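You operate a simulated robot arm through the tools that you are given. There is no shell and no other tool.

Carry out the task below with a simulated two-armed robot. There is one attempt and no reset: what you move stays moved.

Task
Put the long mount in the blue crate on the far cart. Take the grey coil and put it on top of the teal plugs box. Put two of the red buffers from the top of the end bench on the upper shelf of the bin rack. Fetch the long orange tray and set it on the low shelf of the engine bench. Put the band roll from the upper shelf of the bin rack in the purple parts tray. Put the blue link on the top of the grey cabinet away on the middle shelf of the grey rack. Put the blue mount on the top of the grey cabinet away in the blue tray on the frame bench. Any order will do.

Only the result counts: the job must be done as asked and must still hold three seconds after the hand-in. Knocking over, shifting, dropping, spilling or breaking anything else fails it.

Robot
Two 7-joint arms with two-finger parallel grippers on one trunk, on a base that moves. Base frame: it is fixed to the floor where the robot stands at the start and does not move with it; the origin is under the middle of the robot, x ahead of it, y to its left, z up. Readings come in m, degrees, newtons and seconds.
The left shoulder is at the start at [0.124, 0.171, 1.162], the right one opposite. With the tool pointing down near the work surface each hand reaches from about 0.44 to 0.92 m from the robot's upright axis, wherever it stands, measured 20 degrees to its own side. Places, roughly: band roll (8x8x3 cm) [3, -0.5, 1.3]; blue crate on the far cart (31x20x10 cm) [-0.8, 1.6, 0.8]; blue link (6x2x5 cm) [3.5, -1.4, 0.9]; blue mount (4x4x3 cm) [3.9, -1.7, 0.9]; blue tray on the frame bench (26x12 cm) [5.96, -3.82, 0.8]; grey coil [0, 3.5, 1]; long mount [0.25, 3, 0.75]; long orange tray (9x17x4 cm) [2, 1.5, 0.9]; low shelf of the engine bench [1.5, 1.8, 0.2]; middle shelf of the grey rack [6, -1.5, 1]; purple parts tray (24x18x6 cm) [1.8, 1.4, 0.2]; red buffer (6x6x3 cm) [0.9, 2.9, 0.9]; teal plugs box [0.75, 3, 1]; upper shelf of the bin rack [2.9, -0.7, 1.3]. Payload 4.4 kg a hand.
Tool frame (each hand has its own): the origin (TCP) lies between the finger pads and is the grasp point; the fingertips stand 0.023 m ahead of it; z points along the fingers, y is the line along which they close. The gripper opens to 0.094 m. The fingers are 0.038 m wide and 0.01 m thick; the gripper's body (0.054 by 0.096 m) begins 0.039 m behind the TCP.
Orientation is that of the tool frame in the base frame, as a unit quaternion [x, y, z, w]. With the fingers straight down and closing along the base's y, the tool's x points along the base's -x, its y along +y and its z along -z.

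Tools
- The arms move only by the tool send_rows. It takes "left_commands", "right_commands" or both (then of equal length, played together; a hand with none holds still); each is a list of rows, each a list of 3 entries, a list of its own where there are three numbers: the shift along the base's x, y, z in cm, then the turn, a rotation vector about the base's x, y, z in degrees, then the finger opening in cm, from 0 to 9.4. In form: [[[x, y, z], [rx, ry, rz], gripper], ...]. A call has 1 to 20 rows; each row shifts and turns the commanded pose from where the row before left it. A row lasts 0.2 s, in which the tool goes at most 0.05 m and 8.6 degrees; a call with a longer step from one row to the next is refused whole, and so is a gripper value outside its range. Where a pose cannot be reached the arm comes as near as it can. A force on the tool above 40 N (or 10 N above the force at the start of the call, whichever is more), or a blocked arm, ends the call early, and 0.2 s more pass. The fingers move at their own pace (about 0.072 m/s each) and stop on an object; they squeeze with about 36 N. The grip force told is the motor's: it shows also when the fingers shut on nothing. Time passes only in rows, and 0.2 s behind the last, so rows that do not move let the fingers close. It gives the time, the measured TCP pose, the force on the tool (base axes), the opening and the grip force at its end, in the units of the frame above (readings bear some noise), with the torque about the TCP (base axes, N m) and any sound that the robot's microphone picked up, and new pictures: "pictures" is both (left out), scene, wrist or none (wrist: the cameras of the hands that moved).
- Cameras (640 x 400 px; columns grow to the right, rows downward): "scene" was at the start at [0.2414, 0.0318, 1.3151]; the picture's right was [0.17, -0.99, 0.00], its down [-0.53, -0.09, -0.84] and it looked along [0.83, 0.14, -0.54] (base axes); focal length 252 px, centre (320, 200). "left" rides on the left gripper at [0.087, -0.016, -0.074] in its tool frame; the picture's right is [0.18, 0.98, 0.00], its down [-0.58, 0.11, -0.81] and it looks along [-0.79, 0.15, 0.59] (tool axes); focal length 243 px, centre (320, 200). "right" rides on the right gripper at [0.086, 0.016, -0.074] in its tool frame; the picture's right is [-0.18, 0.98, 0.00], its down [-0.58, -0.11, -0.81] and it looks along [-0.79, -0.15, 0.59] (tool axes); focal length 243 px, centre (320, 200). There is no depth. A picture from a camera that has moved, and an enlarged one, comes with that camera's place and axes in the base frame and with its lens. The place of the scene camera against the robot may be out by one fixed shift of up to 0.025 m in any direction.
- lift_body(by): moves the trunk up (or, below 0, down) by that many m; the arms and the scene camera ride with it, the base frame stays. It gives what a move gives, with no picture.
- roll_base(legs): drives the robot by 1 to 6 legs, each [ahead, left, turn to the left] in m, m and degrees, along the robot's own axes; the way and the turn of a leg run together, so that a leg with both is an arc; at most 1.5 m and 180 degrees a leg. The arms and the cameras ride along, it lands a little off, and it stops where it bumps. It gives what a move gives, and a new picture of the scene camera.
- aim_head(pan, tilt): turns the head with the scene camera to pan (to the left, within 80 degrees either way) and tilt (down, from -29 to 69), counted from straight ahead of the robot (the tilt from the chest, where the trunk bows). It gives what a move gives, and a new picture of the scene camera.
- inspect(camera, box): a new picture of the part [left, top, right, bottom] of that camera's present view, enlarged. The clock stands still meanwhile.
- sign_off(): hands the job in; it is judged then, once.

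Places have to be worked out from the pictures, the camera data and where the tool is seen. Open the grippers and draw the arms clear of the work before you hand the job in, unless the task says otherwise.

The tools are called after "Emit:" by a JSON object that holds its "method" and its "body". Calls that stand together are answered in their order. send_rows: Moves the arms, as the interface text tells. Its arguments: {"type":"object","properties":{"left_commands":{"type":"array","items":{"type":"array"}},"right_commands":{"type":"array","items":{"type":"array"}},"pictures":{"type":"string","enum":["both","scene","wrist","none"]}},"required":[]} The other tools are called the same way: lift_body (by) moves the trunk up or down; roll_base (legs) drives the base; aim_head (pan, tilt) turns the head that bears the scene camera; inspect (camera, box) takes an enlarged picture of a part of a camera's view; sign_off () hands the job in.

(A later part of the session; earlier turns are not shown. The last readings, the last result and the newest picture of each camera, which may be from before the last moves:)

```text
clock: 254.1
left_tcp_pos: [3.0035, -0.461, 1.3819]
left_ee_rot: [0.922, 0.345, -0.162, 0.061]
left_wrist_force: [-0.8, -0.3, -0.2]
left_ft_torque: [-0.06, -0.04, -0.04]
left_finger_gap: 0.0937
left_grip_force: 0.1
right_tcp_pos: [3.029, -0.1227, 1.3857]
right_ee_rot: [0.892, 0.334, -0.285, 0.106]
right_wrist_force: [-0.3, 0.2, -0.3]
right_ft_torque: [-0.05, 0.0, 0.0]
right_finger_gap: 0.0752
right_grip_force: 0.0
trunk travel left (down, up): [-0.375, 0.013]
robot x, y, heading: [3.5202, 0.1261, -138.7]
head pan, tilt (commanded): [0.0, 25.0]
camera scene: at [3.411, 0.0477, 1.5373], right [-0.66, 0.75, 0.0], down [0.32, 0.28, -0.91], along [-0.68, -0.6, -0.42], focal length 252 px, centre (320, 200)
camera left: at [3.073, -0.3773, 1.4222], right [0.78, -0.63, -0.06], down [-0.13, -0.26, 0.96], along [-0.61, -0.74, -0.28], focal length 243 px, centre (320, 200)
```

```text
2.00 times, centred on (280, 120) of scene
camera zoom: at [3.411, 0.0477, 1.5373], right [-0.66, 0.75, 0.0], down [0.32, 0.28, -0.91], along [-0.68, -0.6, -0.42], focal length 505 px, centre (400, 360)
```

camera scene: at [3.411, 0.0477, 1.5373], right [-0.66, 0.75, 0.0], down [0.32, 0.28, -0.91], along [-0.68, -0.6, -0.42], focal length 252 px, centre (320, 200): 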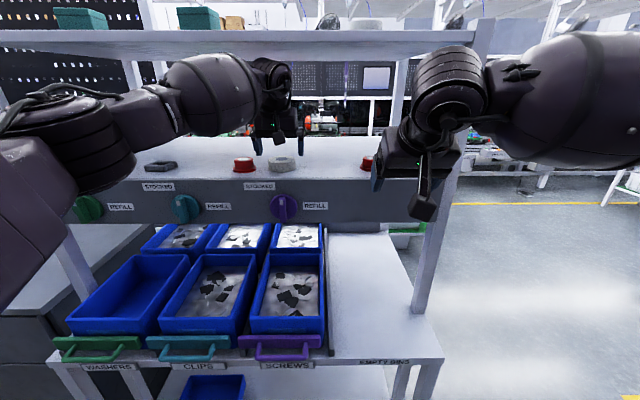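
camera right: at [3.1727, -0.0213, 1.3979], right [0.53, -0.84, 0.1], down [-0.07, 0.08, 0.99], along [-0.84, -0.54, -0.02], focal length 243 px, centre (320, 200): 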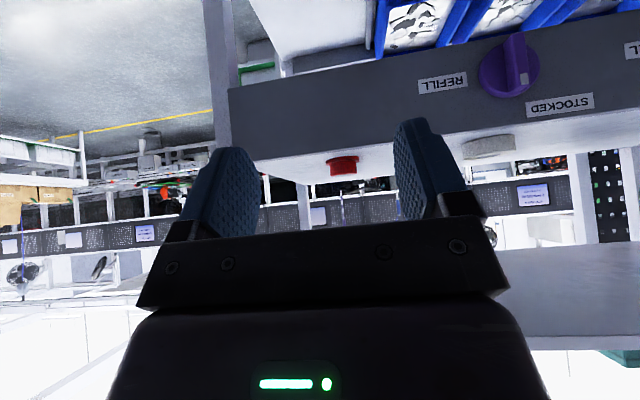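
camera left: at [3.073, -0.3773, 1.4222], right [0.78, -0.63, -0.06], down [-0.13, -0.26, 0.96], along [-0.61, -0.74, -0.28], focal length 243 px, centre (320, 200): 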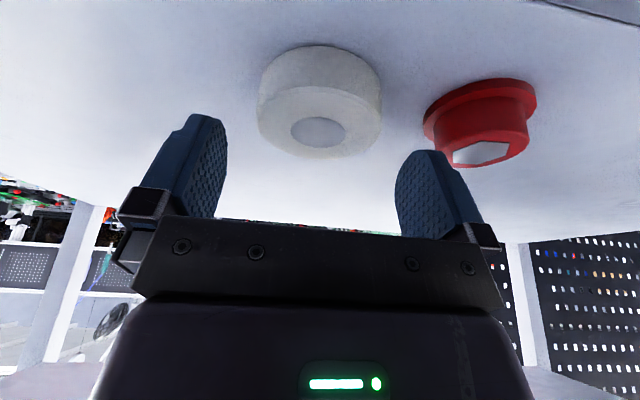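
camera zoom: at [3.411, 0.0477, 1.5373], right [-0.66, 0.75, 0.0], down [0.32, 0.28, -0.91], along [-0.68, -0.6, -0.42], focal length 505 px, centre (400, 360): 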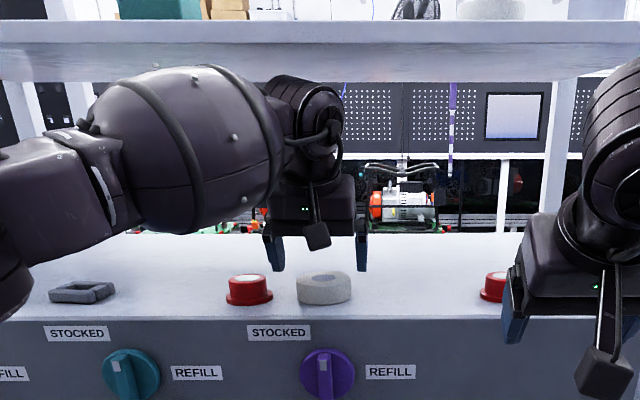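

The roll is exactly in line, 1.1 cm ahead of the TCP. I move 4 mm forward, descend 2.8 cm around it and close.

Emit:
{"method": "send_rows", "body": {"left_commands": [[[-0.3, -0.26, -1], [0, 0, 0], 9.4], [[0, 0, -1], [0, 0, 0], 9.4], [[0, 0, -0.7], [0, 0, 0], 9.4], [[0, 0, 0], [0, 0, 0], 5], [[0, 0, 0], [0, 0, 0], 0], [[0, 0, 0], [0, 0, 0], 0], [[0, 0, 0], [0, 0, 0], 0]], "pictures": "wrist"}}

```text
clock: 255.7
left_tcp_pos: [3.0016, -0.4627, 1.3546]
left_ee_rot: [0.922, 0.346, -0.162, 0.062]
left_wrist_force: [-0.3, -0.1, -0.9]
left_ft_torque: [0.02, -0.01, 0.02]
left_finger_gap: 0.0707
left_grip_force: 35.9
right_tcp_pos: [3.0293, -0.1227, 1.3864]
right_ee_rot: [0.892, 0.335, -0.285, 0.106]
right_wrist_force: [-0.2, -0.9, -0.2]
right_ft_torque: [0.01, -0.01, -0.02]
right_finger_gap: 0.0751
right_grip_force: 0.0
trunk travel left (down, up): [-0.375, 0.013]
robot x, y, heading: [3.524, 0.1316, -138.9]
head pan, tilt (commanded): [0.0, 25.0]
camera left: at [3.0714, -0.3799, 1.3954], right [0.78, -0.63, -0.06], down [-0.13, -0.26, 0.96], along [-0.61, -0.74, -0.28], focal length 243 px, centre (320, 200)
```

left: 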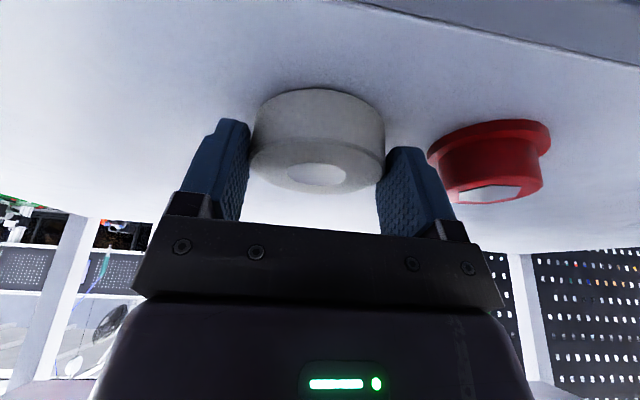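

The roll is gripped (gap 7.1 cm). I lift 1.5 cm slowly and pull it straight out over the front edge.

Emit:
{"method": "send_rows", "body": {"left_commands": [[[0, 0, 0.3], [0, 0, 0], 0], [[0, 0, 0.4], [0, 0, 0], 0], [[0, 0, 0.4], [0, 0, 0], 0], [[0, 0, 0.4], [0, 0, 0], 0], [[1.0, 0.9, 0.1], [0, 0, 0], 0], [[2, 1.75, 0], [0, 0, 0], 0], [[2.5, 2.2, 0], [0, 0, 0], 0], [[2.5, 2.2, 0], [0, 0, 0], 0], [[2.5, 2.2, 0], [0, 0, 0], 0], [[2.5, 2.2, 0], [0, 0, 0], 0], [[2.5, 2.2, 0], [0, 0, 0], 0]], "pictures": "both"}}

Emit:
{"method": "inspect", "body": {"camera": "scene", "box": [160, 80, 400, 220]}}

```text
clock: 258.1
left_tcp_pos: [3.1568, -0.3263, 1.3716]
left_ee_rot: [0.922, 0.347, -0.163, 0.062]
left_wrist_force: [-0.2, 0.1, -0.8]
left_ft_torque: [-0.01, -0.01, 0.01]
left_finger_gap: 0.0706
left_grip_force: 36.0
right_tcp_pos: [3.0303, -0.1224, 1.3864]
right_ee_rot: [0.892, 0.334, -0.285, 0.105]
right_wrist_force: [0.8, 0.3, 0.4]
right_ft_torque: [0.0, 0.0, 0.02]
right_finger_gap: 0.0747
right_grip_force: 0.2
trunk travel left (down, up): [-0.375, 0.013]
robot x, y, heading: [3.5259, 0.128, -139.1]
head pan, tilt (commanded): [0.0, 25.0]
camera scene: at [3.4132, 0.0476, 1.5375], right [-0.66, 0.75, 0.0], down [0.32, 0.28, -0.91], along [-0.68, -0.6, -0.42], focal length 252 px, centre (320, 200)
camera left: at [3.2268, -0.2434, 1.4116], right [0.78, -0.63, -0.06], down [-0.13, -0.26, 0.96], along [-0.61, -0.74, -0.28], focal length 243 px, centre (320, 200)
```

scene: 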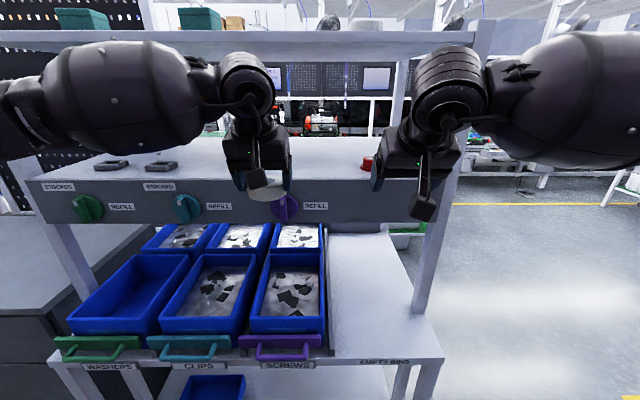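
left: 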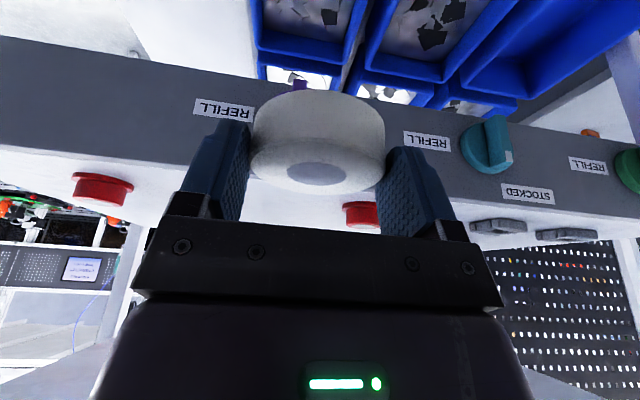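

```text
2.67 times, centred on (280, 150) of scene
camera zoom: at [3.4132, 0.0476, 1.5375], right [-0.66, 0.75, 0.0], down [0.32, 0.28, -0.91], along [-0.68, -0.6, -0.42], focal length 673 px, centre (427, 333)
```

zoom: 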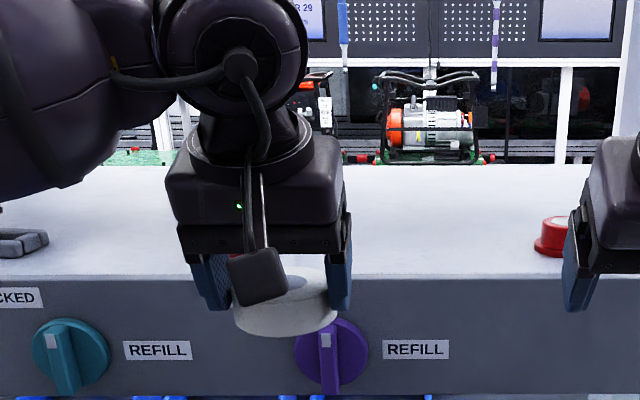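

The roll is secured in the left hand and both buffers stay in place. I now drive back out: away from the rack, right along it, then through the gap toward the front of the engine bench.

Emit:
{"method": "roll_base", "body": {"legs": [[-0.1, 0, 0], [0, -0.98, 0]]}}

Emit:
{"method": "aim_head", "body": {"pan": 0, "tilt": 30}}

```text
clock: 267.8
left_tcp_pos: [2.5826, 0.4843, 1.372]
left_ee_rot: [0.924, 0.342, -0.162, 0.061]
left_wrist_force: [-1.0, -0.2, -1.2]
left_ft_torque: [0.02, 0.0, -0.01]
left_finger_gap: 0.0705
left_grip_force: 36.0
right_tcp_pos: [2.4585, 0.688, 1.3875]
right_ee_rot: [0.893, 0.332, -0.286, 0.104]
right_wrist_force: [0.5, 0.3, -0.7]
right_ft_torque: [0.0, 0.0, 0.01]
right_finger_gap: 0.075
right_grip_force: 0.0
trunk travel left (down, up): [-0.375, 0.013]
robot x, y, heading: [2.956, 0.9357, -139.3]
head pan, tilt (commanded): [0.0, 25.0]
camera scene: at [2.8423, 0.8563, 1.5374], right [-0.65, 0.76, 0.0], down [0.32, 0.28, -0.91], along [-0.69, -0.59, -0.42], focal length 252 px, centre (320, 200)
```

scene: 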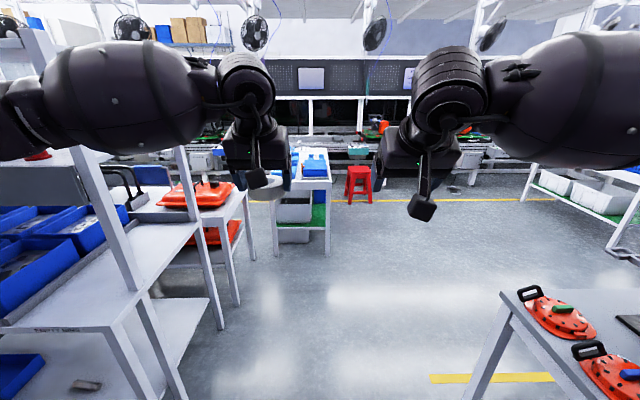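

```text
clock: 268.4
left_tcp_pos: [2.5811, 0.4842, 1.372]
left_ee_rot: [0.923, 0.343, -0.163, 0.061]
left_wrist_force: [0.0, -1.0, -0.9]
left_ft_torque: [-0.01, -0.02, 0.0]
left_finger_gap: 0.0705
left_grip_force: 36.1
right_tcp_pos: [2.4584, 0.6886, 1.3868]
right_ee_rot: [0.893, 0.332, -0.285, 0.104]
right_wrist_force: [0.3, 0.4, 0.2]
right_ft_torque: [0.0, -0.02, 0.0]
right_finger_gap: 0.075
right_grip_force: 0.1
trunk travel left (down, up): [-0.375, 0.013]
robot x, y, heading: [2.9539, 0.9384, -139.2]
head pan, tilt (commanded): [0.0, 30.0]
camera scene: at [2.8435, 0.8574, 1.5294], right [-0.65, 0.76, 0.0], down [0.38, 0.33, -0.87], along [-0.66, -0.57, -0.5], focal length 252 px, centre (320, 200)
```

scene: 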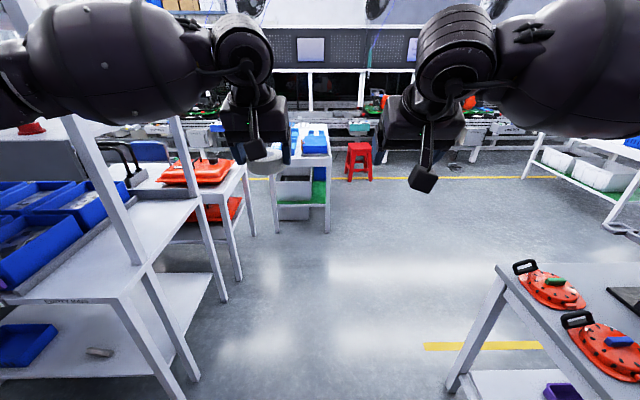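

From here I can look over the engine bench's right end to study the long orange tray's surroundings.

Emit:
{"method": "aim_head", "body": {"pan": -68, "tilt": 35}}

```text
clock: 269.8
left_tcp_pos: [2.5822, 0.4847, 1.3717]
left_ee_rot: [0.923, 0.342, -0.163, 0.061]
left_wrist_force: [-0.2, -0.4, -1.1]
left_ft_torque: [-0.02, -0.02, -0.02]
left_finger_gap: 0.0706
left_grip_force: 36.4
right_tcp_pos: [2.4585, 0.6886, 1.3875]
right_ee_rot: [0.893, 0.331, -0.285, 0.104]
right_wrist_force: [-0.4, -0.8, -0.3]
right_ft_torque: [0.02, -0.01, -0.04]
right_finger_gap: 0.075
right_grip_force: 0.0
trunk travel left (down, up): [-0.375, 0.013]
robot x, y, heading: [2.956, 0.9376, -139.0]
head pan, tilt (commanded): [-68.0, 35.0]
camera scene: at [2.8338, 0.9567, 1.5216], right [0.46, 0.89, 0.0], down [0.51, -0.26, -0.82], along [-0.73, 0.37, -0.57], focal length 252 px, centre (320, 200)
```

scene: 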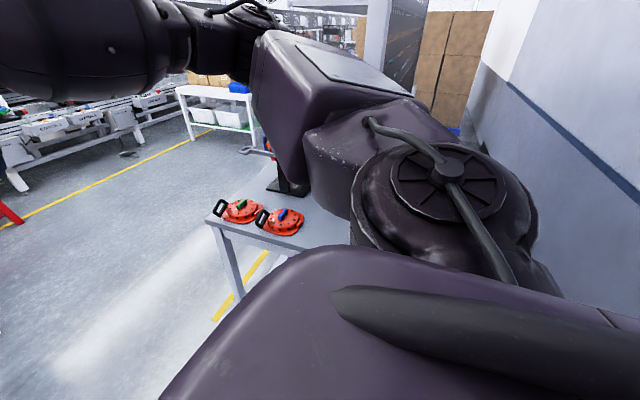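

I drive ahead 1.45 m through the gap into the front aisle.

Emit:
{"method": "roll_base", "body": {"legs": [[0.75, 0.03, 0], [0.72, 0, 0]]}}

```text
clock: 277.4
left_tcp_pos: [1.4978, -0.503, 1.3709]
left_ee_rot: [0.922, 0.346, -0.162, 0.061]
left_wrist_force: [-0.6, -0.3, -0.7]
left_ft_torque: [0.0, 0.02, 0.0]
left_finger_gap: 0.0706
left_grip_force: 35.9
right_tcp_pos: [1.374, -0.2996, 1.3861]
right_ee_rot: [0.892, 0.333, -0.285, 0.105]
right_wrist_force: [0.0, -0.1, 0.1]
right_ft_torque: [-0.01, 0.0, 0.01]
right_finger_gap: 0.0751
right_grip_force: 0.1
trunk travel left (down, up): [-0.375, 0.013]
robot x, y, heading: [1.8643, -0.044, -139.1]
head pan, tilt (commanded): [-68.0, 35.0]
camera scene: at [1.7476, -0.0282, 1.5216], right [0.45, 0.89, 0.0], down [0.51, -0.26, -0.82], along [-0.73, 0.37, -0.57], focal length 252 px, centre (320, 200)
```

scene: 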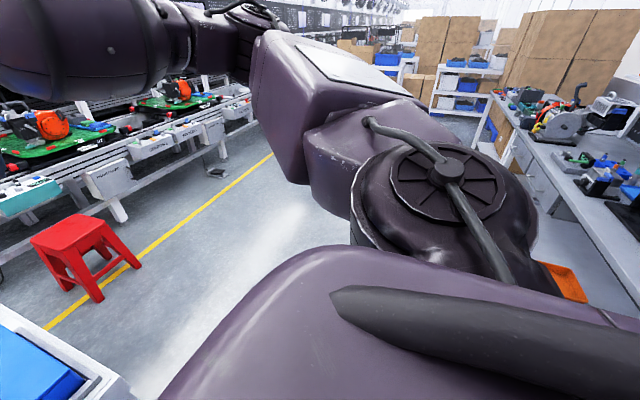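

Now I slide right (toward the purple tray's position along the bench) and turn to face the bench.

Emit:
{"method": "roll_base", "body": {"legs": [[0, -0.93, 0], [0, 0, 90], [0, 0, 90.3]]}}

Emit:
{"method": "aim_head", "body": {"pan": 0, "tilt": 40}}

```text
clock: 293.4
left_tcp_pos: [1.6366, 1.0956, 1.3713]
left_ee_rot: [-0.342, 0.924, 0.061, 0.162]
left_wrist_force: [-0.4, -0.4, -1.9]
left_ft_torque: [0.01, 0.01, 0.02]
left_finger_gap: 0.0704
left_grip_force: 35.9
right_tcp_pos: [1.7591, 0.89, 1.3865]
right_ee_rot: [-0.33, 0.894, 0.104, 0.286]
right_wrist_force: [-0.1, 0.5, 0.7]
right_ft_torque: [0.04, -0.03, -0.02]
right_finger_gap: 0.075
right_grip_force: 0.1
trunk travel left (down, up): [-0.375, 0.013]
robot x, y, heading: [1.2613, 0.6442, 40.7]
head pan, tilt (commanded): [-68.0, 35.0]
camera scene: at [1.3846, 0.6574, 1.5216], right [-0.46, -0.89, 0.0], down [-0.51, 0.26, -0.82], along [0.73, -0.38, -0.57], focal length 252 px, centre (320, 200)
```

scene: 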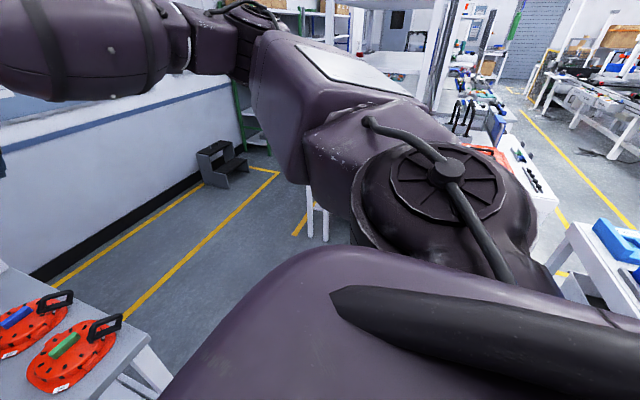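

```text
clock: 294.8
left_tcp_pos: [1.6352, 1.0956, 1.3708]
left_ee_rot: [-0.341, 0.924, 0.061, 0.162]
left_wrist_force: [0.2, -0.1, -0.8]
left_ft_torque: [-0.03, -0.01, -0.03]
left_finger_gap: 0.0706
left_grip_force: 36.0
right_tcp_pos: [1.7593, 0.8898, 1.3871]
right_ee_rot: [-0.329, 0.894, 0.104, 0.286]
right_wrist_force: [0.2, 0.2, -0.6]
right_ft_torque: [-0.02, 0.01, 0.02]
right_finger_gap: 0.0751
right_grip_force: 0.0
trunk travel left (down, up): [-0.375, 0.013]
robot x, y, heading: [1.2643, 0.6447, 40.6]
head pan, tilt (commanded): [0.0, 40.0]
camera scene: at [1.3712, 0.753, 1.5141], right [0.65, -0.76, 0.0], down [-0.49, -0.42, -0.77], along [0.58, 0.5, -0.64], focal length 252 px, centre (320, 200)
```

scene: 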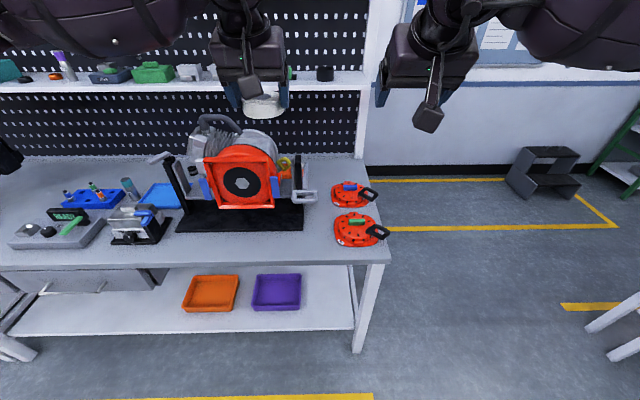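

I am squarely in front of the purple tray (centre about n 2.27, u 0.126). Before lowering the trunk I back off 0.35 m, since the trunk's lift also shifts the shoulders fore and aft.

Emit:
{"method": "roll_base", "body": {"legs": [[-0.35, 0, 0.5]]}}

Emit:
{"method": "lift_body", "body": {"by": -0.2}}

Emit:
{"method": "lift_body", "body": {"by": -0.17}}

Emit:
{"method": "aim_head", "body": {"pan": 0, "tilt": 30}}

```text
clock: 297.1
left_tcp_pos: [1.3678, 0.8708, 1.3704]
left_ee_rot: [-0.346, 0.922, 0.062, 0.162]
left_wrist_force: [0.7, -0.2, -1.4]
left_ft_torque: [0.0, 0.02, 0.01]
left_finger_gap: 0.0705
left_grip_force: 35.6
right_tcp_pos: [1.4932, 0.6668, 1.3867]
right_ee_rot: [-0.335, 0.892, 0.106, 0.285]
right_wrist_force: [-0.1, 0.0, 0.5]
right_ft_torque: [-0.02, -0.01, -0.03]
right_finger_gap: 0.075
right_grip_force: 0.2
trunk travel left (down, up): [-0.375, 0.013]
robot x, y, heading: [0.997, 0.4204, 41.3]
head pan, tilt (commanded): [0.0, 40.0]
camera scene: at [1.1062, 0.5259, 1.5141], right [0.66, -0.75, 0.0], down [-0.48, -0.42, -0.77], along [0.58, 0.5, -0.64], focal length 252 px, centre (320, 200)
```

scene: 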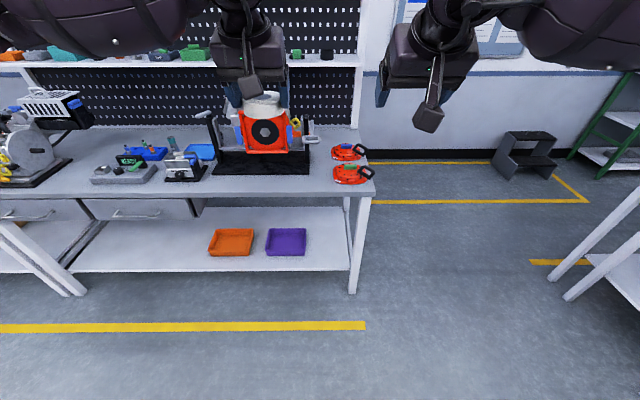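

```text
clock: 299.2
left_tcp_pos: [1.3666, 0.8701, 1.1729]
left_ee_rot: [-0.346, 0.922, 0.062, 0.164]
left_wrist_force: [0.5, -0.1, -0.4]
left_ft_torque: [0.04, 0.02, 0.02]
left_finger_gap: 0.0706
left_grip_force: 36.4
right_tcp_pos: [1.4924, 0.6661, 1.1887]
right_ee_rot: [-0.334, 0.892, 0.105, 0.287]
right_wrist_force: [-0.9, -0.1, 0.2]
right_ft_torque: [-0.02, 0.0, 0.04]
right_finger_gap: 0.0749
right_grip_force: 0.0
trunk travel left (down, up): [-0.175, 0.213]
robot x, y, heading: [1.0017, 0.4147, 41.3]
head pan, tilt (commanded): [0.0, 40.0]
```

```text
clock: 301.2
left_tcp_pos: [1.3672, 0.87, 1.0023]
left_ee_rot: [-0.347, 0.921, 0.062, 0.163]
left_wrist_force: [-0.3, 0.3, -0.7]
left_ft_torque: [-0.01, 0.0, -0.01]
left_finger_gap: 0.0705
left_grip_force: 35.7
right_tcp_pos: [1.527, 0.6971, 0.9178]
right_ee_rot: [-0.346, 0.923, 0.058, 0.159]
right_wrist_force: [1.2, 0.7, -0.3]
right_ft_torque: [0.0, 0.02, 0.01]
right_finger_gap: 0.0753
right_grip_force: 0.1
trunk travel left (down, up): [-0.005, 0.383]
robot x, y, heading: [0.9989, 0.4161, 41.2]
head pan, tilt (commanded): [0.0, 40.0]
```

```text
clock: 301.9
left_tcp_pos: [1.3688, 0.871, 1.0014]
left_ee_rot: [-0.346, 0.922, 0.062, 0.163]
left_wrist_force: [-0.8, 1.1, -1.4]
left_ft_torque: [-0.02, 0.01, 0.01]
left_finger_gap: 0.0707
left_grip_force: 36.0
right_tcp_pos: [1.527, 0.6969, 0.9167]
right_ee_rot: [-0.346, 0.923, 0.057, 0.158]
right_wrist_force: [0.2, 0.6, 0.1]
right_ft_torque: [-0.01, 0.01, -0.04]
right_finger_gap: 0.075
right_grip_force: 0.0
trunk travel left (down, up): [-0.005, 0.383]
robot x, y, heading: [0.9976, 0.4153, 41.4]
head pan, tilt (commanded): [0.0, 30.0]
camera scene: at [1.2969, 0.6926, 1.1127], right [0.66, -0.75, 0.0], down [-0.38, -0.33, -0.87], along [0.65, 0.57, -0.5], focal length 252 px, centre (320, 200)
```

scene: 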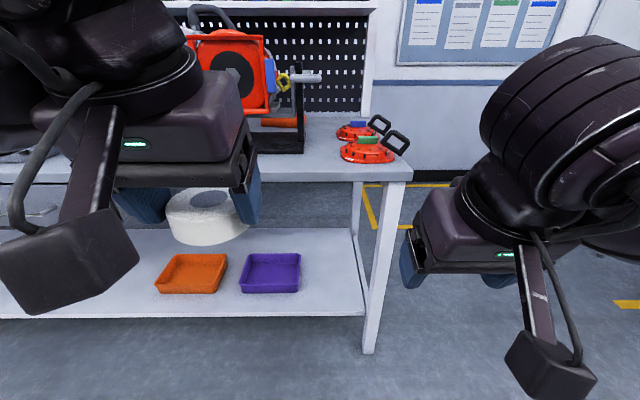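

The trunk now leans forward and low. I bring the right hand back out of the way and lower the left hand with the roll in front of the bench, tilting it to about 45°.

Emit:
{"method": "send_rows", "body": {"left_commands": [[[0.44, 1.35, -4.0], [0, 0, 0], 0], [[0.44, 1.35, -4.0], [0, 0, 0], 0], [[0.44, 1.35, -4.0], [4.1, -4.7, 0], 0], [[0.44, 1.35, -4.0], [4.1, -4.7, 0], 0], [[0.44, 1.35, -4.0], [4.1, -4.7, 0], 0], [[0.44, 1.35, -4.0], [4.1, -4.7, 0], 0], [[0.44, 1.35, -4.0], [0, 0, 0], 0], [[0.44, 1.35, -4.0], [0, 0, 0], 0]], "right_commands": [[[0.1, -3.6, 1.6], [0, 0, 0], 7], [[0.1, -3.6, 1.6], [0, 0, 0], 7], [[0.1, -3.6, 1.6], [0, 0, 0], 7], [[0.1, -3.6, 1.6], [0, 0, 0], 7], [[0.1, -3.6, 1.6], [0, 0, 0], 7], [[0.1, -3.6, 1.6], [0, 0, 0], 7], [[0.1, -3.6, 1.6], [0, 0, 0], 7], [[0.1, -3.6, 1.6], [0, 0, 0], 7]], "pictures": "both"}}

```text
clock: 303.7
left_tcp_pos: [1.4188, 0.959, 0.6911]
left_ee_rot: [-0.348, 0.855, 0.096, 0.372]
left_wrist_force: [-2.3, -0.4, -4.8]
left_ft_torque: [0.1, -0.18, -0.09]
left_finger_gap: 0.0706
left_grip_force: 36.0
left hand out of reach, approached as far as the arm can: row 8
right_tcp_pos: [1.567, 0.6336, 0.9806]
right_ee_rot: [-0.347, 0.923, 0.058, 0.157]
right_wrist_force: [-0.1, 1.3, -0.7]
right_ft_torque: [0.01, -0.02, -0.01]
right_finger_gap: 0.0701
right_grip_force: 0.1
right hand out of reach, approached as far as the arm can: row 1, 2, 3, 4, 5, 6, 7, 8
trunk travel left (down, up): [-0.005, 0.383]
robot x, y, heading: [0.9996, 0.4209, 41.3]
head pan, tilt (commanded): [0.0, 30.0]
camera scene: at [1.2982, 0.6922, 1.1124], right [0.66, -0.75, 0.0], down [-0.38, -0.33, -0.87], along [0.65, 0.57, -0.5], focal length 252 px, centre (320, 200)
camera right: at [1.4771, 0.5758, 1.0235], right [-0.52, 0.85, 0.06], down [0.28, 0.11, 0.95], along [0.81, 0.51, -0.3], focal length 243 px, centre (320, 200)
camera left: at [1.3463, 0.871, 0.6838], right [-0.74, 0.63, -0.22], down [-0.25, 0.04, 0.97], along [0.62, 0.78, 0.12], focal length 243 px, centre (320, 200)
```

scene: 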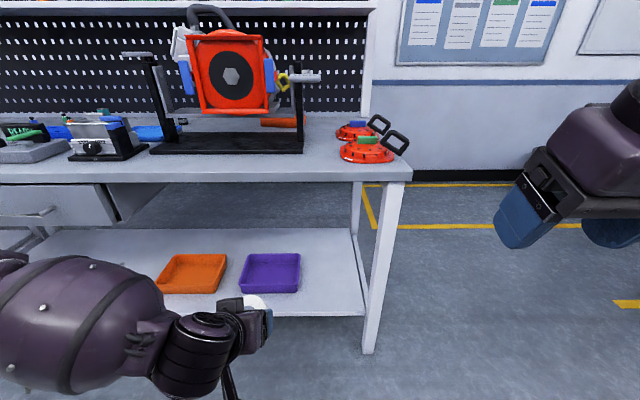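
right: 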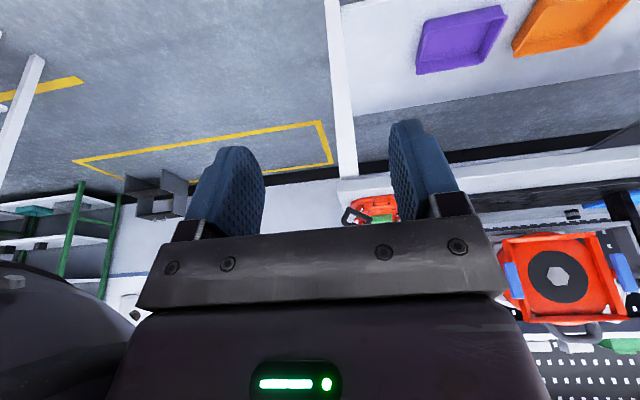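
left: 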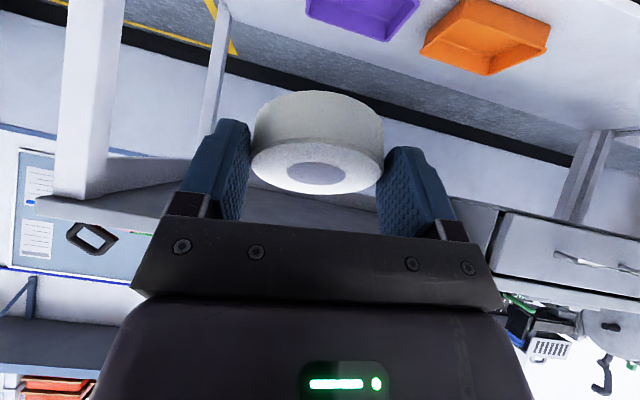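

The left arm met a joint limit at z≈0.69. I try extending forward a little first, then further down.

Emit:
{"method": "send_rows", "body": {"left_commands": [[[2.0, 1.8, 0], [0, 0, 0], 0], [[2.0, 1.8, 0], [0, 0, 0], 0], [[2.0, 1.8, 0], [0, 0, 0], 0], [[2.0, 1.8, 0], [0, 0, 0], 0], [[0, 0, -3], [0, 0, 0], 0], [[0, 0, -3], [0, 0, 0], 0], [[0, 0, -3], [0, 0, 0], 0]], "pictures": "scene"}}

```text
clock: 305.3
left_tcp_pos: [1.4851, 1.059, 0.6021]
left_ee_rot: [-0.327, 0.865, 0.134, 0.357]
left_wrist_force: [-4.2, 0.8, -4.3]
left_ft_torque: [0.1, -0.29, -0.09]
left_finger_gap: 0.0708
left_grip_force: 35.5
left hand out of reach, approached as far as the arm can: row 7
right_tcp_pos: [1.5666, 0.6329, 0.9814]
right_ee_rot: [-0.345, 0.923, 0.058, 0.158]
right_wrist_force: [0.1, 0.2, 0.2]
right_ft_torque: [0.06, 0.01, 0.0]
right_finger_gap: 0.0698
right_grip_force: 0.0
trunk travel left (down, up): [-0.005, 0.383]
robot x, y, heading: [0.9983, 0.4131, 41.4]
head pan, tilt (commanded): [0.0, 30.0]
camera scene: at [1.2974, 0.691, 1.1132], right [0.66, -0.75, 0.0], down [-0.38, -0.33, -0.87], along [0.65, 0.57, -0.5], focal length 252 px, centre (320, 200)
```

scene: 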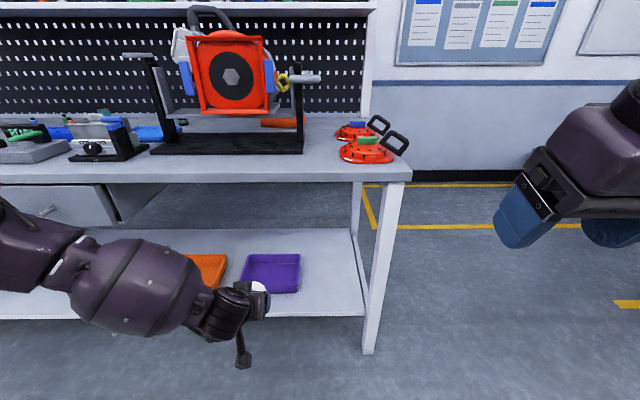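

I test whether the arm keeps following further down with a slightly forward motion.

Emit:
{"method": "send_rows", "body": {"left_commands": [[[0, 0, -2.5], [0, 0, 0], 0], [[0, 0, -2.5], [0, 0, 0], 0], [[0, 0, -2.5], [0, 0, 0], 0], [[0, 0, -2.5], [0, 0, 0], 0]], "pictures": "scene"}}

```text
clock: 306.3
left_tcp_pos: [1.4835, 1.0595, 0.6005]
left_ee_rot: [-0.326, 0.866, 0.133, 0.354]
left_wrist_force: [-0.1, 0.1, -0.7]
left_ft_torque: [-0.02, -0.03, 0.01]
left_finger_gap: 0.0707
left_grip_force: 35.9
left hand out of reach, approached as far as the arm can: row 1, 2, 3, 4
right_tcp_pos: [1.5659, 0.6343, 0.9814]
right_ee_rot: [-0.347, 0.923, 0.058, 0.157]
right_wrist_force: [0.6, 0.1, -0.1]
right_ft_torque: [-0.01, -0.01, -0.02]
right_finger_gap: 0.0702
right_grip_force: 0.1
trunk travel left (down, up): [-0.005, 0.383]
robot x, y, heading: [1.0034, 0.4218, 41.3]
head pan, tilt (commanded): [0.0, 30.0]
camera scene: at [1.2969, 0.6926, 1.1127], right [0.66, -0.75, 0.0], down [-0.38, -0.33, -0.87], along [0.65, 0.57, -0.5], focal length 252 px, centre (320, 200)
```

scene: 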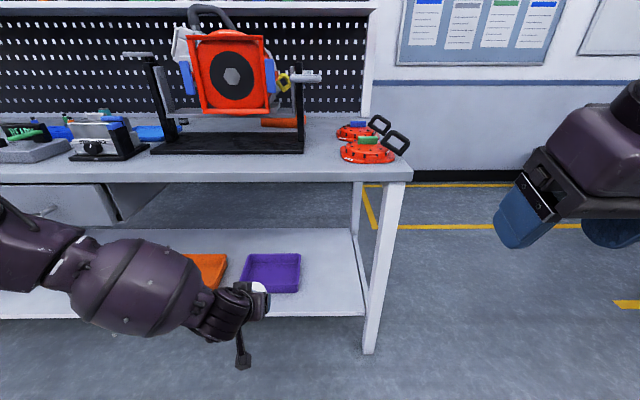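

The arm will not go lower in this posture. I back off 0.35 m to have free room, and try a longer stretch forward, then down.

Emit:
{"method": "roll_base", "body": {"legs": [[-0.35, 0, 0]]}}

Emit:
{"method": "send_rows", "body": {"left_commands": [[[2.4, 2.1, 1], [0, 0, 0], 0], [[2.4, 2.1, 0], [0, 0, 0], 0], [[2.4, 2.1, 0], [0, 0, 0], 0], [[2.4, 2.1, 0], [0, 0, 0], 0], [[2.4, 2.1, 0], [0, 0, 0], 0], [[0, 0, -3], [0, 0, 0], 0], [[0, 0, -3], [0, 0, 0], 0], [[0, 0, -3], [0, 0, 0], 0], [[0, 0, -3], [0, 0, 0], 0]], "pictures": "scene"}}

```text
clock: 308.6
left_tcp_pos: [1.2192, 0.8317, 0.6011]
left_ee_rot: [-0.326, 0.866, 0.134, 0.355]
left_wrist_force: [0.2, -0.1, -0.3]
left_ft_torque: [-0.01, -0.02, 0.0]
left_finger_gap: 0.0707
left_grip_force: 35.9
right_tcp_pos: [1.3021, 0.4056, 0.9815]
right_ee_rot: [-0.347, 0.923, 0.057, 0.157]
right_wrist_force: [-0.6, -0.4, -0.5]
right_ft_torque: [0.03, 0.02, 0.0]
right_finger_gap: 0.0699
right_grip_force: 0.1
trunk travel left (down, up): [-0.005, 0.383]
robot x, y, heading: [0.7364, 0.1895, 41.4]
head pan, tilt (commanded): [0.0, 30.0]
camera scene: at [1.0338, 0.4632, 1.1129], right [0.66, -0.75, 0.0], down [-0.38, -0.33, -0.87], along [0.65, 0.57, -0.5], focal length 252 px, centre (320, 200)
```

scene: 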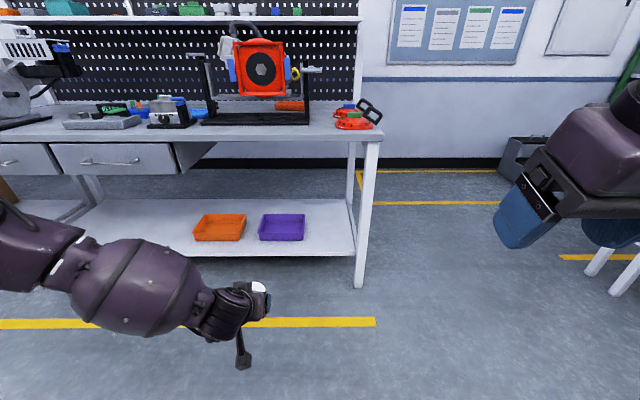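

```text
clock: 310.6
left_tcp_pos: [1.3398, 0.9363, 0.4884]
left_ee_rot: [-0.327, 0.866, 0.134, 0.355]
left_wrist_force: [0.1, 0.1, -1.2]
left_ft_torque: [-0.03, 0.02, 0.0]
left_finger_gap: 0.0707
left_grip_force: 35.8
right_tcp_pos: [1.3026, 0.4065, 0.9821]
right_ee_rot: [-0.347, 0.923, 0.057, 0.158]
right_wrist_force: [0.2, -1.2, -0.4]
right_ft_torque: [0.03, 0.01, 0.02]
right_finger_gap: 0.0703
right_grip_force: 0.0
trunk travel left (down, up): [-0.005, 0.383]
robot x, y, heading: [0.7402, 0.1877, 41.2]
head pan, tilt (commanded): [0.0, 30.0]
camera scene: at [1.0344, 0.4636, 1.1125], right [0.66, -0.75, 0.0], down [-0.38, -0.33, -0.87], along [0.65, 0.57, -0.5], focal length 252 px, centre (320, 200)
```

scene: 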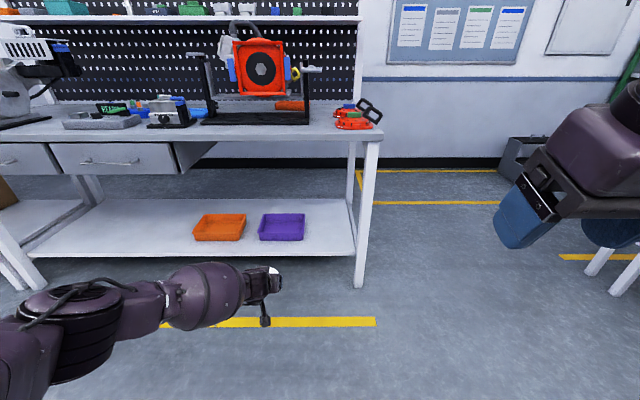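

Stretching out works: the hand is now at z 0.49, 0.94 m ahead. I continue downward.

Emit:
{"method": "send_rows", "body": {"left_commands": [[[0, 0, -3], [0, 0, 0], 0], [[0, 0, -3], [0, 0, 0], 0], [[0, 0, -3], [0, 0, 0], 0], [[0, 0, -3], [0, 0, 0], 0], [[0, 0, -3], [0, 0, 0], 0]], "pictures": "scene"}}

```text
clock: 311.8
left_tcp_pos: [1.3267, 0.9179, 0.3918]
left_ee_rot: [-0.326, 0.866, 0.134, 0.355]
left_wrist_force: [0.1, 1.1, 0.0]
left_ft_torque: [-0.04, -0.03, 0.02]
left_finger_gap: 0.0706
left_grip_force: 36.0
left hand out of reach, approached as far as the arm can: row 3, 4, 5
right_tcp_pos: [1.3023, 0.4054, 0.981]
right_ee_rot: [-0.348, 0.922, 0.058, 0.158]
right_wrist_force: [-0.9, -0.2, 0.2]
right_ft_torque: [-0.01, -0.01, -0.01]
right_finger_gap: 0.07
right_grip_force: 0.1
trunk travel left (down, up): [-0.005, 0.383]
robot x, y, heading: [0.7376, 0.1875, 41.1]
head pan, tilt (commanded): [0.0, 30.0]
camera scene: at [1.0342, 0.4635, 1.1126], right [0.66, -0.75, 0.0], down [-0.38, -0.33, -0.87], along [0.65, 0.57, -0.5], focal length 252 px, centre (320, 200)
```

scene: 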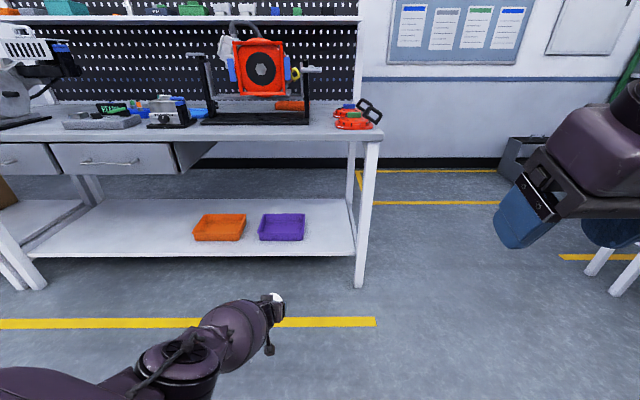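

Now the limit is the arm's length; I bring the hand a little nearer while going lower.

Emit:
{"method": "send_rows", "body": {"left_commands": [[[-2.2, -1.9, 0], [0, 0, 0], 0], [[-2.2, -1.9, 0], [0, 0, 0], 0], [[-2.2, -1.9, -1], [0, 0, 0], 0], [[-1.5, -1.3, -2], [0, 0, 0], 0], [[0, 0, -2], [0, 0, 0], 0]], "pictures": "both"}}

```text
clock: 313.0
left_tcp_pos: [1.2823, 0.8694, 0.3278]
left_ee_rot: [-0.327, 0.866, 0.134, 0.355]
left_wrist_force: [0.2, 1.1, -0.3]
left_ft_torque: [-0.04, 0.04, 0.0]
left_finger_gap: 0.0705
left_grip_force: 35.6
left hand out of reach, approached as far as the arm can: row 1, 2, 3, 5
right_tcp_pos: [1.3031, 0.4054, 0.9809]
right_ee_rot: [-0.347, 0.923, 0.058, 0.159]
right_wrist_force: [0.0, 0.1, -0.2]
right_ft_torque: [-0.01, -0.02, 0.01]
right_finger_gap: 0.07
right_grip_force: 0.1
trunk travel left (down, up): [-0.005, 0.383]
robot x, y, heading: [0.739, 0.1802, 41.4]
head pan, tilt (commanded): [0.0, 30.0]
camera scene: at [1.034, 0.4634, 1.1127], right [0.66, -0.75, 0.0], down [-0.38, -0.33, -0.87], along [0.65, 0.57, -0.5], focal length 252 px, centre (320, 200)
camera left: at [1.2068, 0.7815, 0.3193], right [-0.75, 0.65, -0.13], down [-0.19, -0.02, 0.98], along [0.64, 0.76, 0.14], focal length 243 px, centre (320, 200)
```

scene: 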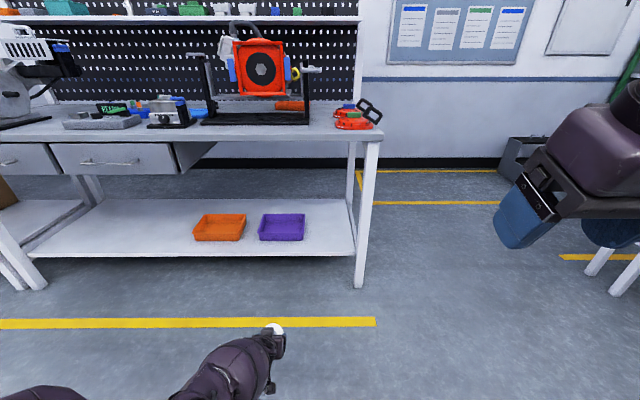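
left: 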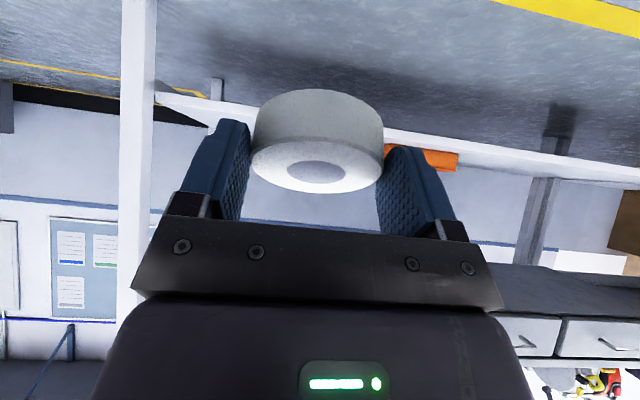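

The low reach works (z 0.33 at 0.86 m ahead). I set the left hand at 0.815 m ahead and z≈0.345 for the insertion, and raise the right hand clear of the bench top.

Emit:
{"method": "send_rows", "body": {"left_commands": [[[-1.2, -1.1, 1.2], [0, 0, 0], 0], [[-1.2, -1.1, 0.5], [0, 0, 0], 0], [[-1.2, -1.0, 0], [0, 0, 0], 0], [[0, 0, 0], [0, 0, 0], 0]], "right_commands": [[[0, 0, 4], [0, 0, 0], 7], [[0, 0, 4], [0, 0, 0], 7], [[0, 0, 4], [0, 0, 0], 7], [[0, 0, 4], [0, 0, 0], 7]], "pictures": "scene"}}

```text
clock: 314.0
left_tcp_pos: [1.2708, 0.8533, 0.3152]
left_ee_rot: [-0.326, 0.866, 0.134, 0.355]
left_wrist_force: [0.4, -1.1, -0.5]
left_ft_torque: [-0.01, 0.04, -0.01]
left_finger_gap: 0.0705
left_grip_force: 35.6
left hand out of reach, approached as far as the arm can: row 1, 2, 3
right_tcp_pos: [1.3027, 0.405, 1.1421]
right_ee_rot: [-0.347, 0.922, 0.059, 0.158]
right_wrist_force: [-0.4, -0.6, -0.4]
right_ft_torque: [0.0, 0.02, 0.0]
right_finger_gap: 0.0701
right_grip_force: 0.1
trunk travel left (down, up): [-0.005, 0.383]
robot x, y, heading: [0.7327, 0.1872, 41.5]
head pan, tilt (commanded): [0.0, 30.0]
camera scene: at [1.0334, 0.463, 1.1131], right [0.66, -0.75, 0.0], down [-0.38, -0.33, -0.87], along [0.65, 0.57, -0.5], focal length 252 px, centre (320, 200)
```

scene: 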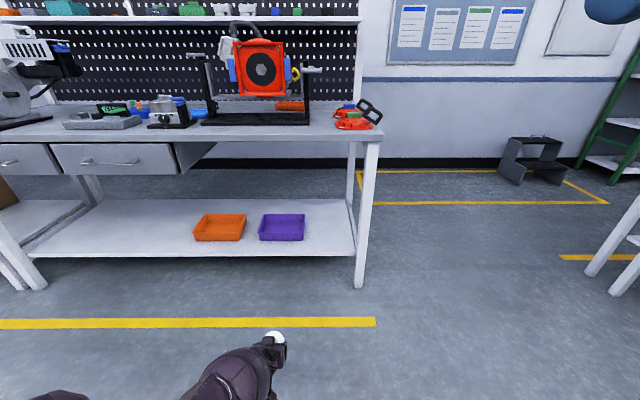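

The readings lag the command; I hold still for a moment to see where the hand really settles.

Emit:
{"method": "send_rows", "body": {"left_commands": [[[0, 0, 0], [0, 0, 0], 0], [[0, 0, 0], [0, 0, 0], 0], [[0, 0, 0], [0, 0, 0], 0]], "pictures": "none"}}

```text
clock: 314.8
left_tcp_pos: [1.271, 0.8526, 0.3131]
left_ee_rot: [-0.327, 0.866, 0.134, 0.355]
left_wrist_force: [-0.2, 0.4, -0.8]
left_ft_torque: [-0.02, 0.01, 0.0]
left_finger_gap: 0.0709
left_grip_force: 36.3
right_tcp_pos: [1.3029, 0.4061, 1.1412]
right_ee_rot: [-0.347, 0.923, 0.056, 0.157]
right_wrist_force: [0.7, -0.5, -0.1]
right_ft_torque: [-0.02, -0.04, 0.01]
right_finger_gap: 0.07
right_grip_force: 0.1
trunk travel left (down, up): [-0.005, 0.383]
robot x, y, heading: [0.7384, 0.1853, 41.2]
head pan, tilt (commanded): [0.0, 30.0]
```

It holds there. I move the hand to z≈0.345 along its reach limit, then drive toward the bench so that the hand enters above the low shelf.

Emit:
{"method": "send_rows", "body": {"left_commands": [[[1.15, 1.0, 1.6], [0, 0, 0], 0], [[1.15, 1.0, 1.6], [0, 0, 0], 0], [[0, 0, 0.3], [0, 0, 0], 0]], "pictures": "none"}}

```text
clock: 315.6
left_tcp_pos: [1.2967, 0.8762, 0.3435]
left_ee_rot: [-0.325, 0.866, 0.133, 0.355]
left_wrist_force: [-0.1, 0.2, 0.0]
left_ft_torque: [0.04, 0.01, 0.02]
left_finger_gap: 0.0706
left_grip_force: 36.3
left hand out of reach, approached as far as the arm can: row 2
right_tcp_pos: [1.3032, 0.4062, 1.1413]
right_ee_rot: [-0.348, 0.922, 0.058, 0.158]
right_wrist_force: [-0.8, -0.8, -0.3]
right_ft_torque: [-0.04, 0.0, 0.03]
right_finger_gap: 0.07
right_grip_force: 0.1
trunk travel left (down, up): [-0.005, 0.383]
robot x, y, heading: [0.7379, 0.1876, 41.3]
head pan, tilt (commanded): [0.0, 30.0]
```

Good. I drive ahead 0.45 m and a little left, then check the view.

Emit:
{"method": "roll_base", "body": {"legs": [[0.45, 0.068, 0]]}}

Emit:
{"method": "inspect", "body": {"camera": "left", "box": [0, 0, 640, 400]}}

```text
clock: 318.3
left_tcp_pos: [1.5851, 1.2227, 0.3419]
left_ee_rot: [-0.326, 0.866, 0.133, 0.355]
left_wrist_force: [-0.4, -0.6, 0.1]
left_ft_torque: [-0.03, 0.05, -0.02]
left_finger_gap: 0.0704
left_grip_force: 35.4
right_tcp_pos: [1.5923, 0.7522, 1.1412]
right_ee_rot: [-0.348, 0.922, 0.058, 0.157]
right_wrist_force: [-0.2, -0.3, -0.6]
right_ft_torque: [0.0, 0.0, 0.01]
right_finger_gap: 0.0698
right_grip_force: 0.1
trunk travel left (down, up): [-0.005, 0.383]
robot x, y, heading: [1.0266, 0.5313, 41.2]
head pan, tilt (commanded): [0.0, 30.0]
camera scene: at [1.3233, 0.809, 1.1126], right [0.66, -0.75, 0.0], down [-0.38, -0.33, -0.87], along [0.65, 0.57, -0.5], focal length 252 px, centre (320, 200)
```

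scene: 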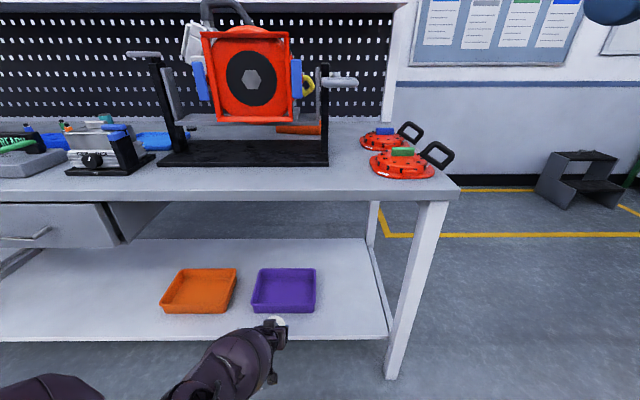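

```text
1.00 times, centred on (320, 200) of left (not enlarged: the box is as wide or as high as the picture)
camera zoom: at [1.5113, 1.1347, 0.3351], right [-0.75, 0.65, -0.13], down [-0.19, -0.02, 0.98], along [0.64, 0.76, 0.13], focal length 243 px, centre (320, 200)
```

zoom: 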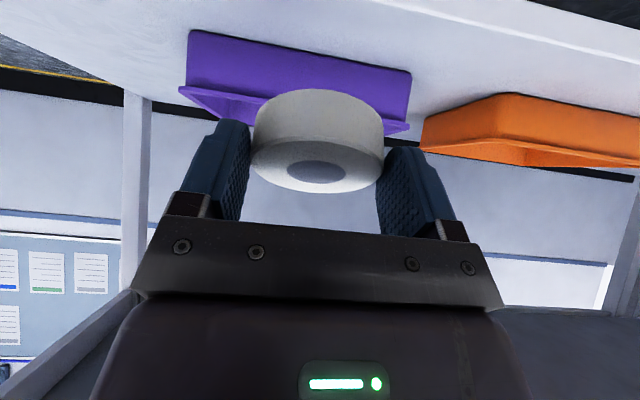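

The tray spans about n 2.16–2.36, u 0.00–0.26; the hand is aligned with its middle. I drive in another 0.30 m, with the roll 3 cm above the rim.

Emit:
{"method": "roll_base", "body": {"legs": [[0.3, 0, 0]]}}

Emit:
{"method": "inspect", "body": {"camera": "left", "box": [0, 0, 640, 400]}}

```text
clock: 320.3
left_tcp_pos: [1.8116, 1.4199, 0.3438]
left_ee_rot: [-0.326, 0.866, 0.134, 0.355]
left_wrist_force: [-0.3, 0.0, 0.0]
left_ft_torque: [-0.02, 0.01, 0.03]
left_finger_gap: 0.0707
left_grip_force: 36.0
right_tcp_pos: [1.8188, 0.949, 1.1427]
right_ee_rot: [-0.348, 0.922, 0.057, 0.157]
right_wrist_force: [1.1, 0.0, 0.1]
right_ft_torque: [0.06, 0.02, -0.01]
right_finger_gap: 0.0698
right_grip_force: 0.0
trunk travel left (down, up): [-0.005, 0.383]
robot x, y, heading: [1.2566, 0.7294, 41.2]
head pan, tilt (commanded): [0.0, 30.0]
camera scene: at [1.5495, 1.0076, 1.1125], right [0.66, -0.75, 0.0], down [-0.38, -0.33, -0.87], along [0.65, 0.57, -0.5], focal length 252 px, centre (320, 200)
```

scene: 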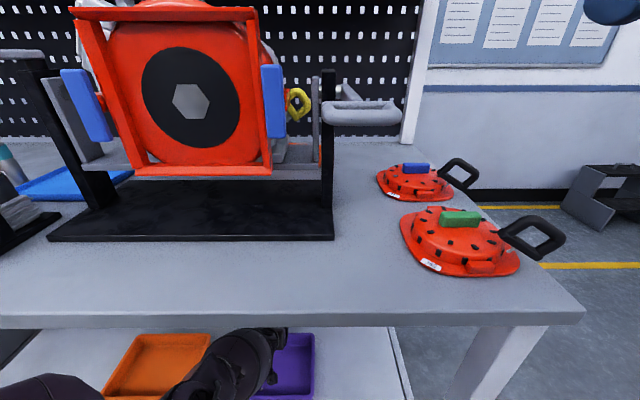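

```text
1.00 times, centred on (320, 200) of left (not enlarged: the box is as wide or as high as the picture)
camera zoom: at [1.7375, 1.3331, 0.335], right [-0.75, 0.65, -0.13], down [-0.19, -0.02, 0.98], along [0.64, 0.76, 0.13], focal length 243 px, centre (320, 200)
```

zoom: 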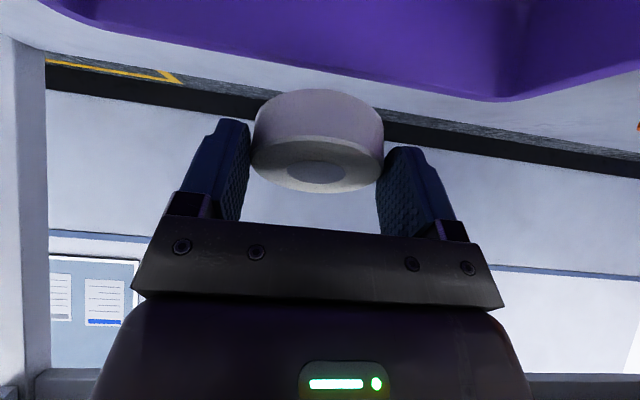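

The hand is over the tray. I lower along the reach limit (down and slightly back) into the tray.

Emit:
{"method": "send_rows", "body": {"left_commands": [[[-0.64, -0.56, -0.85], [0, 0, 0], 0], [[-0.64, -0.56, -0.85], [0, 0, 0], 0], [[-0.64, -0.56, -0.85], [0, 0, 0], 0], [[-0.64, -0.56, -0.85], [0, 0, 0], 0], [[-0.68, -0.59, -0.75], [0, 0, 0], 0], [[-0.68, -0.59, -0.75], [0, 0, 0], 0]], "pictures": "both"}}

```text
clock: 321.7
left_tcp_pos: [1.7719, 1.3855, 0.2966]
left_ee_rot: [-0.327, 0.865, 0.133, 0.357]
left_wrist_force: [-1.2, -0.3, -0.8]
left_ft_torque: [-0.06, -0.01, 0.0]
left_finger_gap: 0.0708
left_grip_force: 36.5
right_tcp_pos: [1.8178, 0.9496, 1.1415]
right_ee_rot: [-0.347, 0.923, 0.057, 0.158]
right_wrist_force: [0.1, 0.9, 0.0]
right_ft_torque: [-0.01, -0.03, 0.04]
right_finger_gap: 0.0699
right_grip_force: 0.1
trunk travel left (down, up): [-0.005, 0.383]
robot x, y, heading: [1.2518, 0.732, 41.4]
head pan, tilt (commanded): [0.0, 30.0]
camera scene: at [1.5493, 1.0074, 1.1127], right [0.66, -0.75, 0.0], down [-0.38, -0.33, -0.87], along [0.65, 0.57, -0.5], focal length 252 px, centre (320, 200)
camera left: at [1.6977, 1.2988, 0.2881], right [-0.75, 0.65, -0.13], down [-0.19, -0.02, 0.98], along [0.64, 0.76, 0.14], focal length 243 px, centre (320, 200)
```

scene: 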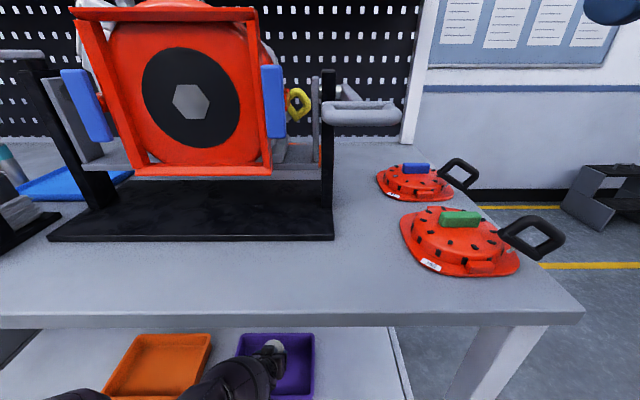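
left: 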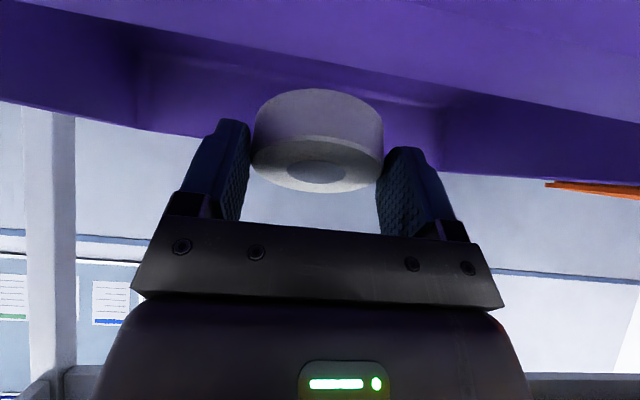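

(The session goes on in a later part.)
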